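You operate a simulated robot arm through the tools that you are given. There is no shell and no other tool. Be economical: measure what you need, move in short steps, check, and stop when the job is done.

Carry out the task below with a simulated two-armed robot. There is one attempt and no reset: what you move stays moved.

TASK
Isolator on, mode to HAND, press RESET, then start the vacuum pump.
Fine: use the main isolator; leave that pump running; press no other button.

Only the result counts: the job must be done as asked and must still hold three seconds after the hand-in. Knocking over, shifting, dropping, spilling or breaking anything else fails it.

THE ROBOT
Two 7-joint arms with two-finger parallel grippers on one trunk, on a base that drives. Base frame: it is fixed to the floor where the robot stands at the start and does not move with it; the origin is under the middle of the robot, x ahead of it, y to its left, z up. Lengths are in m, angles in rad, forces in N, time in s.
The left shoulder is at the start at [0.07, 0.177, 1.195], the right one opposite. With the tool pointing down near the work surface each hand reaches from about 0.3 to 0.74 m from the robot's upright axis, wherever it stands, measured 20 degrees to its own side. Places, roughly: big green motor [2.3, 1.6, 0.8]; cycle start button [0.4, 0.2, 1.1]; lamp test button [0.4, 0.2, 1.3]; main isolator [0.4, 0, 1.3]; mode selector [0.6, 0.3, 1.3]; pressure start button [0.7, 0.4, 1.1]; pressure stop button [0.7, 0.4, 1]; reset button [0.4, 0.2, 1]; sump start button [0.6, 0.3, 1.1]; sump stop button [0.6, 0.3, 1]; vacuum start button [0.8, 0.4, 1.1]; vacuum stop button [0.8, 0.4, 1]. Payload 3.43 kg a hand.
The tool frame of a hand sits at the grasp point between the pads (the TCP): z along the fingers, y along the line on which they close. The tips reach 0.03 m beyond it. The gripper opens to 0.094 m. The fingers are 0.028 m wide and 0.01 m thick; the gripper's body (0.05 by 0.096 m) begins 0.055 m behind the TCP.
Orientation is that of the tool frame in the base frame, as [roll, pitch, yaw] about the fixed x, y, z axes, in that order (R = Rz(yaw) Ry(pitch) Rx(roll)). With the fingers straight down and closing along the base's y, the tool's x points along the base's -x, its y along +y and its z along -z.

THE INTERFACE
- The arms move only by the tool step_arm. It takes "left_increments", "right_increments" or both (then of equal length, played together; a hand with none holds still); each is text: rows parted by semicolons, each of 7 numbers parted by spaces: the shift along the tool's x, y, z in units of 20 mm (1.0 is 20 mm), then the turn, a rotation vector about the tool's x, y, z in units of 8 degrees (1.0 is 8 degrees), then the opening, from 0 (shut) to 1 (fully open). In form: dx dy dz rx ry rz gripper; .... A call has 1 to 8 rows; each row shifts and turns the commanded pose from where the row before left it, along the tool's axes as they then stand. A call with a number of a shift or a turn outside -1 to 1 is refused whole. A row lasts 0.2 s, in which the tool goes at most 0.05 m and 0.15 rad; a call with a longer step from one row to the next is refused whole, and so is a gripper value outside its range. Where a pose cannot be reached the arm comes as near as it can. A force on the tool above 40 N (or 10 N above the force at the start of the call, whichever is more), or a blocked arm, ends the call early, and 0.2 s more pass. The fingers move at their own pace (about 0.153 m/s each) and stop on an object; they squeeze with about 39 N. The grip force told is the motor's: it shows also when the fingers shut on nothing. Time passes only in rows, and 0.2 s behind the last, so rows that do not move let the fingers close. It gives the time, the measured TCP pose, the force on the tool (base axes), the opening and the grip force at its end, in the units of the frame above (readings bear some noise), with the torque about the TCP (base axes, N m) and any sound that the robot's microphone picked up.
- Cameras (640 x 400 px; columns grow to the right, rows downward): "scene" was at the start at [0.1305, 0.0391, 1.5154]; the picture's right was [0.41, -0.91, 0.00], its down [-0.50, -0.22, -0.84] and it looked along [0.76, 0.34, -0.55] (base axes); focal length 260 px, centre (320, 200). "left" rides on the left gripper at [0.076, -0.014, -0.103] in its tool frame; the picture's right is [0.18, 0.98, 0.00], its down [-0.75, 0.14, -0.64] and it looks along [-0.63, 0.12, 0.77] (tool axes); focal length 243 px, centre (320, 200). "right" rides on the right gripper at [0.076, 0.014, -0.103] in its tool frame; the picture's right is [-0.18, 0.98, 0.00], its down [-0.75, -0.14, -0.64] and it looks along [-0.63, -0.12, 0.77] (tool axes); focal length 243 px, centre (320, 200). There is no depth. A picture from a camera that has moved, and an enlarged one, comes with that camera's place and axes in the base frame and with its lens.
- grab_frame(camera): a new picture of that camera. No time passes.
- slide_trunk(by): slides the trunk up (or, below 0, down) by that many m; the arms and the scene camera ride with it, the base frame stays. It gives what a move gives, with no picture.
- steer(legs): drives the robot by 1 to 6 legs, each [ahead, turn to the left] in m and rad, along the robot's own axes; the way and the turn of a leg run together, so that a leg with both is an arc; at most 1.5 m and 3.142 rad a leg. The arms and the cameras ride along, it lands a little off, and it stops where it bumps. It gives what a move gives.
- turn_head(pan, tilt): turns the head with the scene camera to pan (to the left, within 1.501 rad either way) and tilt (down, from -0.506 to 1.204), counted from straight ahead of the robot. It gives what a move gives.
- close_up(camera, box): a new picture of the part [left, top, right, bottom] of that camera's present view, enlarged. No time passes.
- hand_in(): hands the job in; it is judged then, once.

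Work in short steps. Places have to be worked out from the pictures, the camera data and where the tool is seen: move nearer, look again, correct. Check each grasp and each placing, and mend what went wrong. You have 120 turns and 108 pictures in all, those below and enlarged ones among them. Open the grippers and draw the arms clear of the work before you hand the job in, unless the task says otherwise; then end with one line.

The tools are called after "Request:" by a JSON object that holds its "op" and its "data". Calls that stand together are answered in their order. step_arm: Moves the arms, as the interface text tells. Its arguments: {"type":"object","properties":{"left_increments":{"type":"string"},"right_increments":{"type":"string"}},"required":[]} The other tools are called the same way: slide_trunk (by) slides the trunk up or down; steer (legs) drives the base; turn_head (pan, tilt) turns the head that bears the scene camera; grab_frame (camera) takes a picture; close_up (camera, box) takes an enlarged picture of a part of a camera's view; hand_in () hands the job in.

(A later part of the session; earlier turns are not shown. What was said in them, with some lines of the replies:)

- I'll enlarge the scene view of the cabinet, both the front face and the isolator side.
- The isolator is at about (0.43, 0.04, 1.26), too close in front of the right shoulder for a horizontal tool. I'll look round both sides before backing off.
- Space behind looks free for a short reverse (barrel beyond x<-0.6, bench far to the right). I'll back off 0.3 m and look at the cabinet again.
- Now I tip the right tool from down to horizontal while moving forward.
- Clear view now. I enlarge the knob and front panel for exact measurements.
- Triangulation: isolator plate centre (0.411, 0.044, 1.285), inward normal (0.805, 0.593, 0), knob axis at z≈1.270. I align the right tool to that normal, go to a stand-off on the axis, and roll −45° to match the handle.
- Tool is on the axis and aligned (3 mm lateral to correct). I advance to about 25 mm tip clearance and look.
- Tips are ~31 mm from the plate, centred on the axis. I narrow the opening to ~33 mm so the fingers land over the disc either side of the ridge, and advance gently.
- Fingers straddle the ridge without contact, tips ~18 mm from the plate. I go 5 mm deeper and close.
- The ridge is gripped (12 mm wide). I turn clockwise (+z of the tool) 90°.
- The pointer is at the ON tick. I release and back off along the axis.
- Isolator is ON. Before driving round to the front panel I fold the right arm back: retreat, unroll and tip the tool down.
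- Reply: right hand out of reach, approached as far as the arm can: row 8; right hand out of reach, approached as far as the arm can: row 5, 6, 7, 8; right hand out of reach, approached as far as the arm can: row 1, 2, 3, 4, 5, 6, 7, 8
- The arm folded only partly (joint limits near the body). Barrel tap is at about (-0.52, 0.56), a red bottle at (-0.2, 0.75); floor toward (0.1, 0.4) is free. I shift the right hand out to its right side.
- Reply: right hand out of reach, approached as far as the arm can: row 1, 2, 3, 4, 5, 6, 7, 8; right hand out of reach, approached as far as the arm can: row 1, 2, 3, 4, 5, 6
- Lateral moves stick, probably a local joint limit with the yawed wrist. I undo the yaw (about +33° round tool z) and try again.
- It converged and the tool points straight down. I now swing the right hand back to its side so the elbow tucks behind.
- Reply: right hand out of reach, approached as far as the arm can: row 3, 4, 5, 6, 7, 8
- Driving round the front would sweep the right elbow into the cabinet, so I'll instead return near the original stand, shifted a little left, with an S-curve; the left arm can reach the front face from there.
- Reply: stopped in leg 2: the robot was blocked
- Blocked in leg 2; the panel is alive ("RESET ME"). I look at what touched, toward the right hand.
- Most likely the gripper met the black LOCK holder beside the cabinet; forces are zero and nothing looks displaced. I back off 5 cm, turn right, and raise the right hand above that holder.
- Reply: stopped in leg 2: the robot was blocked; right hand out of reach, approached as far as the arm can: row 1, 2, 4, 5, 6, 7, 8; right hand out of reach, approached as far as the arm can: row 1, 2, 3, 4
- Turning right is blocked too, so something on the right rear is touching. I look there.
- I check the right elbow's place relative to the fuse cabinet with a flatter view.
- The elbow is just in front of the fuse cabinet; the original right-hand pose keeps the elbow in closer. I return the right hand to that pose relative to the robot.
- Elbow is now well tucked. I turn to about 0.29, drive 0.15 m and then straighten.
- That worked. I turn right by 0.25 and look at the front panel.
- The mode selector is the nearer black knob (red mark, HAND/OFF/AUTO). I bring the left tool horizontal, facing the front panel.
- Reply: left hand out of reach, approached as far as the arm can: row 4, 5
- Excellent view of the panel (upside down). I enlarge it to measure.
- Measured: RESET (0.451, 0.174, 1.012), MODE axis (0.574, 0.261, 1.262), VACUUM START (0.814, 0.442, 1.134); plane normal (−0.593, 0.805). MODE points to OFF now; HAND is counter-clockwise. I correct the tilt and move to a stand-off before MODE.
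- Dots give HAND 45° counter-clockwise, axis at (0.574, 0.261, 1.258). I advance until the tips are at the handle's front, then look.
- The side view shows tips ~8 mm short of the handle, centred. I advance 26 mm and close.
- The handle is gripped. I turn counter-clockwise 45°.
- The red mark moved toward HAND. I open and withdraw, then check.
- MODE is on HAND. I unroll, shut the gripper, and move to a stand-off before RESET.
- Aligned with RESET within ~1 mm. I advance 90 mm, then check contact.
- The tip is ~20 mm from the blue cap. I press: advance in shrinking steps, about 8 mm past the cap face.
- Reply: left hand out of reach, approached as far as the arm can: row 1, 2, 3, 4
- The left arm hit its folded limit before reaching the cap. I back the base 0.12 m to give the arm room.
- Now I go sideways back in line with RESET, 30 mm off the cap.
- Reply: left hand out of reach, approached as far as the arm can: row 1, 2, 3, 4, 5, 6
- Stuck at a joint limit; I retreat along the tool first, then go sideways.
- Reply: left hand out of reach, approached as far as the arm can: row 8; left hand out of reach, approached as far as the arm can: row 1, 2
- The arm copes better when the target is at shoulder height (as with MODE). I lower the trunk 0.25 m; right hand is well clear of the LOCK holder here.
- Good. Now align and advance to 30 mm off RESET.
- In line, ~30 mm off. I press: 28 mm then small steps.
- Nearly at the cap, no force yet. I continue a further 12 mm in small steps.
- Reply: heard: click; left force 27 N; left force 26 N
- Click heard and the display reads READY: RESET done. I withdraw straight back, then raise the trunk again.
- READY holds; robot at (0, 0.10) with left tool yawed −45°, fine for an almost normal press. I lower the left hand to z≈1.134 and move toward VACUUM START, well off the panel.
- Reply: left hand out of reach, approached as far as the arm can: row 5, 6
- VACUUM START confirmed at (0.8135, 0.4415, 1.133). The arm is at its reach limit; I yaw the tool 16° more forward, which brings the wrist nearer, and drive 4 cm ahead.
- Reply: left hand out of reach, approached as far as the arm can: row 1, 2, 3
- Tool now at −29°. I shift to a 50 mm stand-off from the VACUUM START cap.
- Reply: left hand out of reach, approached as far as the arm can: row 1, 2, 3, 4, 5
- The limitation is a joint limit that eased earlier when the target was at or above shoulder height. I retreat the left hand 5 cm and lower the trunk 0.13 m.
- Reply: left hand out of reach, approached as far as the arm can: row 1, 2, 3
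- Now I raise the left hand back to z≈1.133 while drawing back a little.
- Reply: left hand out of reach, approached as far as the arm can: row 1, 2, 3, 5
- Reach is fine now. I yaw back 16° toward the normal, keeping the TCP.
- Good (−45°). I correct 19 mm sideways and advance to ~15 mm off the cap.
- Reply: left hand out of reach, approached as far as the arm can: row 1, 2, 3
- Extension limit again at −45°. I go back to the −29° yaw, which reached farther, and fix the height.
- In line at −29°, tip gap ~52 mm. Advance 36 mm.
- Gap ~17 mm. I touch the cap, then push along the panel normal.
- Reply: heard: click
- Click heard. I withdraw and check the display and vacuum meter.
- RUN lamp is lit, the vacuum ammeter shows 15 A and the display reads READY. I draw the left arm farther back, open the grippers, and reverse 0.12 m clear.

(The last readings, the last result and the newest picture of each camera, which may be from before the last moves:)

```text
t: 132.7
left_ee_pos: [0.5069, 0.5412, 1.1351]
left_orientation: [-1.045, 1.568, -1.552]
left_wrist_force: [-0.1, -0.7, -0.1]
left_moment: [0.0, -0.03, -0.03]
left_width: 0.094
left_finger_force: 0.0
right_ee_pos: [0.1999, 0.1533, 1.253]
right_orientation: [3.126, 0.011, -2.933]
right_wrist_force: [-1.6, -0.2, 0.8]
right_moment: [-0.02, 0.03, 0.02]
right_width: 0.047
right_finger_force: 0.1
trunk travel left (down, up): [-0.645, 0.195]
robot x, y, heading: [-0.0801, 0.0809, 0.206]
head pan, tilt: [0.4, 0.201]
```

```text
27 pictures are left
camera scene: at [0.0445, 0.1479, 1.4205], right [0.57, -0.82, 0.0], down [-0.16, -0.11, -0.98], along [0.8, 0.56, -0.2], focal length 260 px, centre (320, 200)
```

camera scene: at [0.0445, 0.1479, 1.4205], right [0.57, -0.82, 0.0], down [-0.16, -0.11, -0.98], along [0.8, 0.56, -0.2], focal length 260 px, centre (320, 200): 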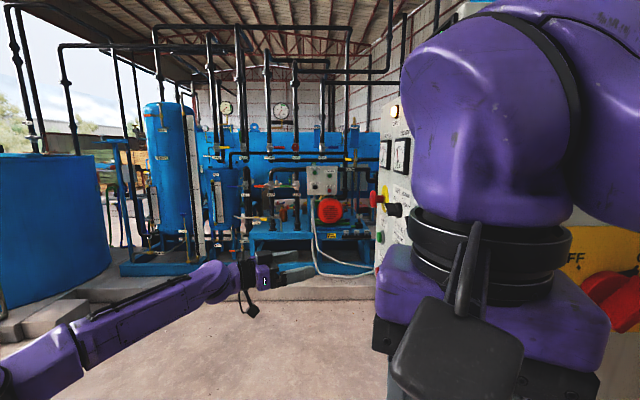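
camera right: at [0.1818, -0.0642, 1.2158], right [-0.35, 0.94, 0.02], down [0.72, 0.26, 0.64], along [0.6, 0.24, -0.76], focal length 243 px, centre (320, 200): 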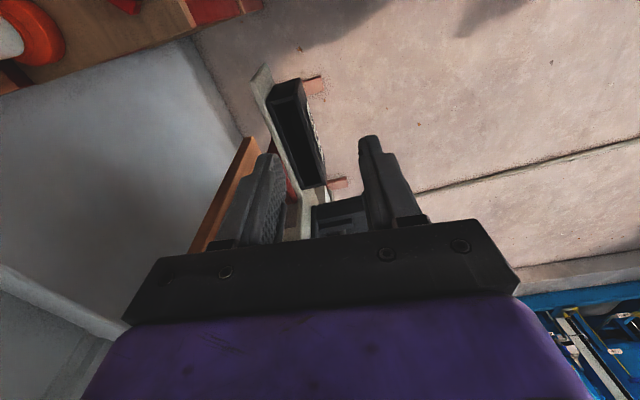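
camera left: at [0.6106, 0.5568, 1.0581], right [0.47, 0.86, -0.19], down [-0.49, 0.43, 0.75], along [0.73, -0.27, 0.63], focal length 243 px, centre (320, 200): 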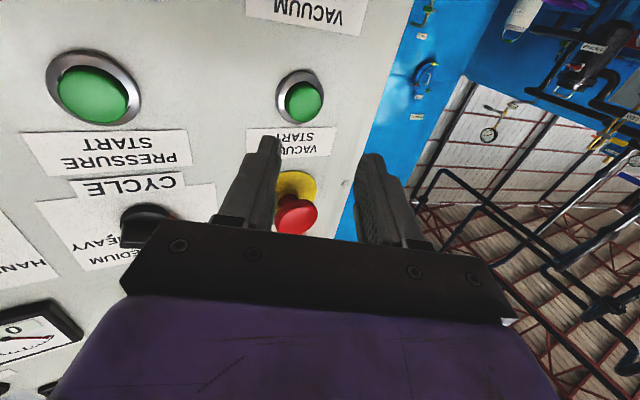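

Arms are clear. I open the right gripper and check the isolator once more.

Request:
{"op": "step_arm", "data": {"right_increments": "0 0 0 0 0 0 1; 0 0 0 0 0 0 1; 0 0 0 0 0 0 1"}}

Request:
{"op": "turn_head", "data": {"pan": -0.2, "tilt": 0.35}}

Request:
{"op": "grab_frame", "data": {"camera": "scene"}}

Request:
{"op": "grab_frame", "data": {"camera": "left"}}

```text
t: 133.5
left_ee_pos: [0.5075, 0.5429, 1.1333]
left_orientation: [-1.209, 1.571, -1.712]
left_wrist_force: [-0.2, -0.4, 0.6]
left_moment: [0.0, -0.02, -0.03]
left_width: 0.0942
left_finger_force: 0.1
right_ee_pos: [0.2002, 0.1543, 1.2512]
right_orientation: [3.125, 0.011, -2.934]
right_wrist_force: [-1.2, 0.8, -0.4]
right_moment: [0.01, 0.03, 0.01]
right_width: 0.094
right_finger_force: 0.1
trunk travel left (down, up): [-0.645, 0.195]
robot x, y, heading: [-0.0805, 0.0827, 0.208]
head pan, tilt: [0.4, 0.201]
```

```text
t: 134.5
left_ee_pos: [0.5072, 0.5431, 1.1339]
left_orientation: [-1.217, 1.568, -1.724]
left_wrist_force: [0.3, -0.3, -0.7]
left_moment: [0.02, -0.01, 0.01]
left_width: 0.0937
left_finger_force: 0.1
right_ee_pos: [0.2008, 0.1535, 1.2523]
right_orientation: [3.126, 0.01, -2.934]
right_wrist_force: [-0.2, -1.0, 0.6]
right_moment: [-0.01, -0.01, -0.03]
right_width: 0.0939
right_finger_force: 0.0
trunk travel left (down, up): [-0.645, 0.195]
robot x, y, heading: [-0.0791, 0.0829, 0.208]
head pan, tilt: [-0.201, 0.351]
```

```text
26 pictures are left
camera scene: at [0.0613, 0.0956, 1.4064], right [0.01, -1.0, 0.0], down [-0.34, 0.0, -0.94], along [0.94, 0.01, -0.34], focal length 260 px, centre (320, 200)
```

scene: 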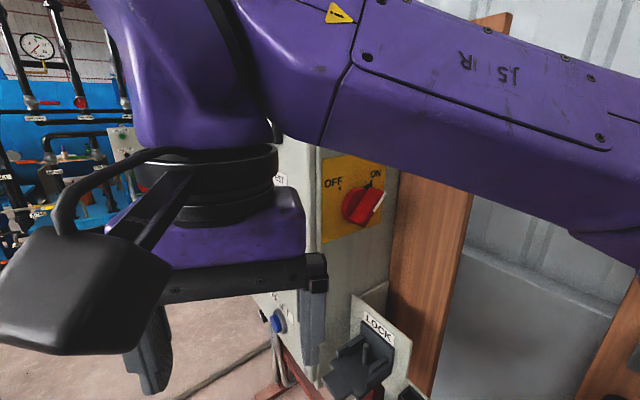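

```text
25 pictures are left
camera left: at [0.4087, 0.5794, 1.0577], right [0.48, 0.86, -0.19], down [-0.49, 0.44, 0.75], along [0.73, -0.27, 0.63], focal length 243 px, centre (320, 200)
```

left: 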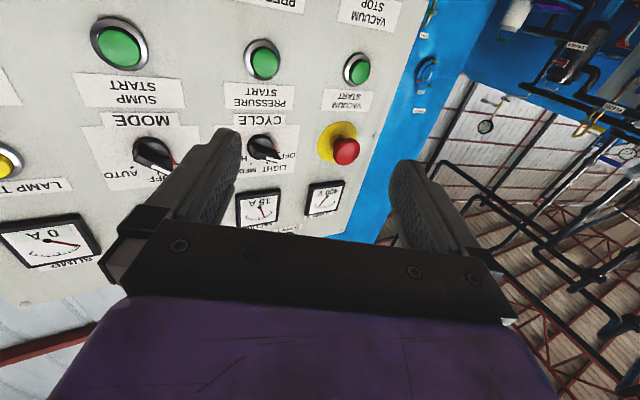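

The isolator is ON, MODE is on HAND, and the vacuum meter shows 15 A; nothing is touching. I hand in.

Request:
{"op": "hand_in", "data": {}}

```text
The job is handed in.
```

The vacuum pump is running: the main isolator is ON, the mode selector is on HAND, and RESET was pressed before the start. The display read READY, the RUN lamp was lit and the vacuum ammeter showed 15 A before hand-in. I pressed no other panel button. The base was blocked twice while turning, probably by the right arm touching the lock holder or the fuse cabinet; nothing looked moved or pressed, but I couldn't confirm what it touched.
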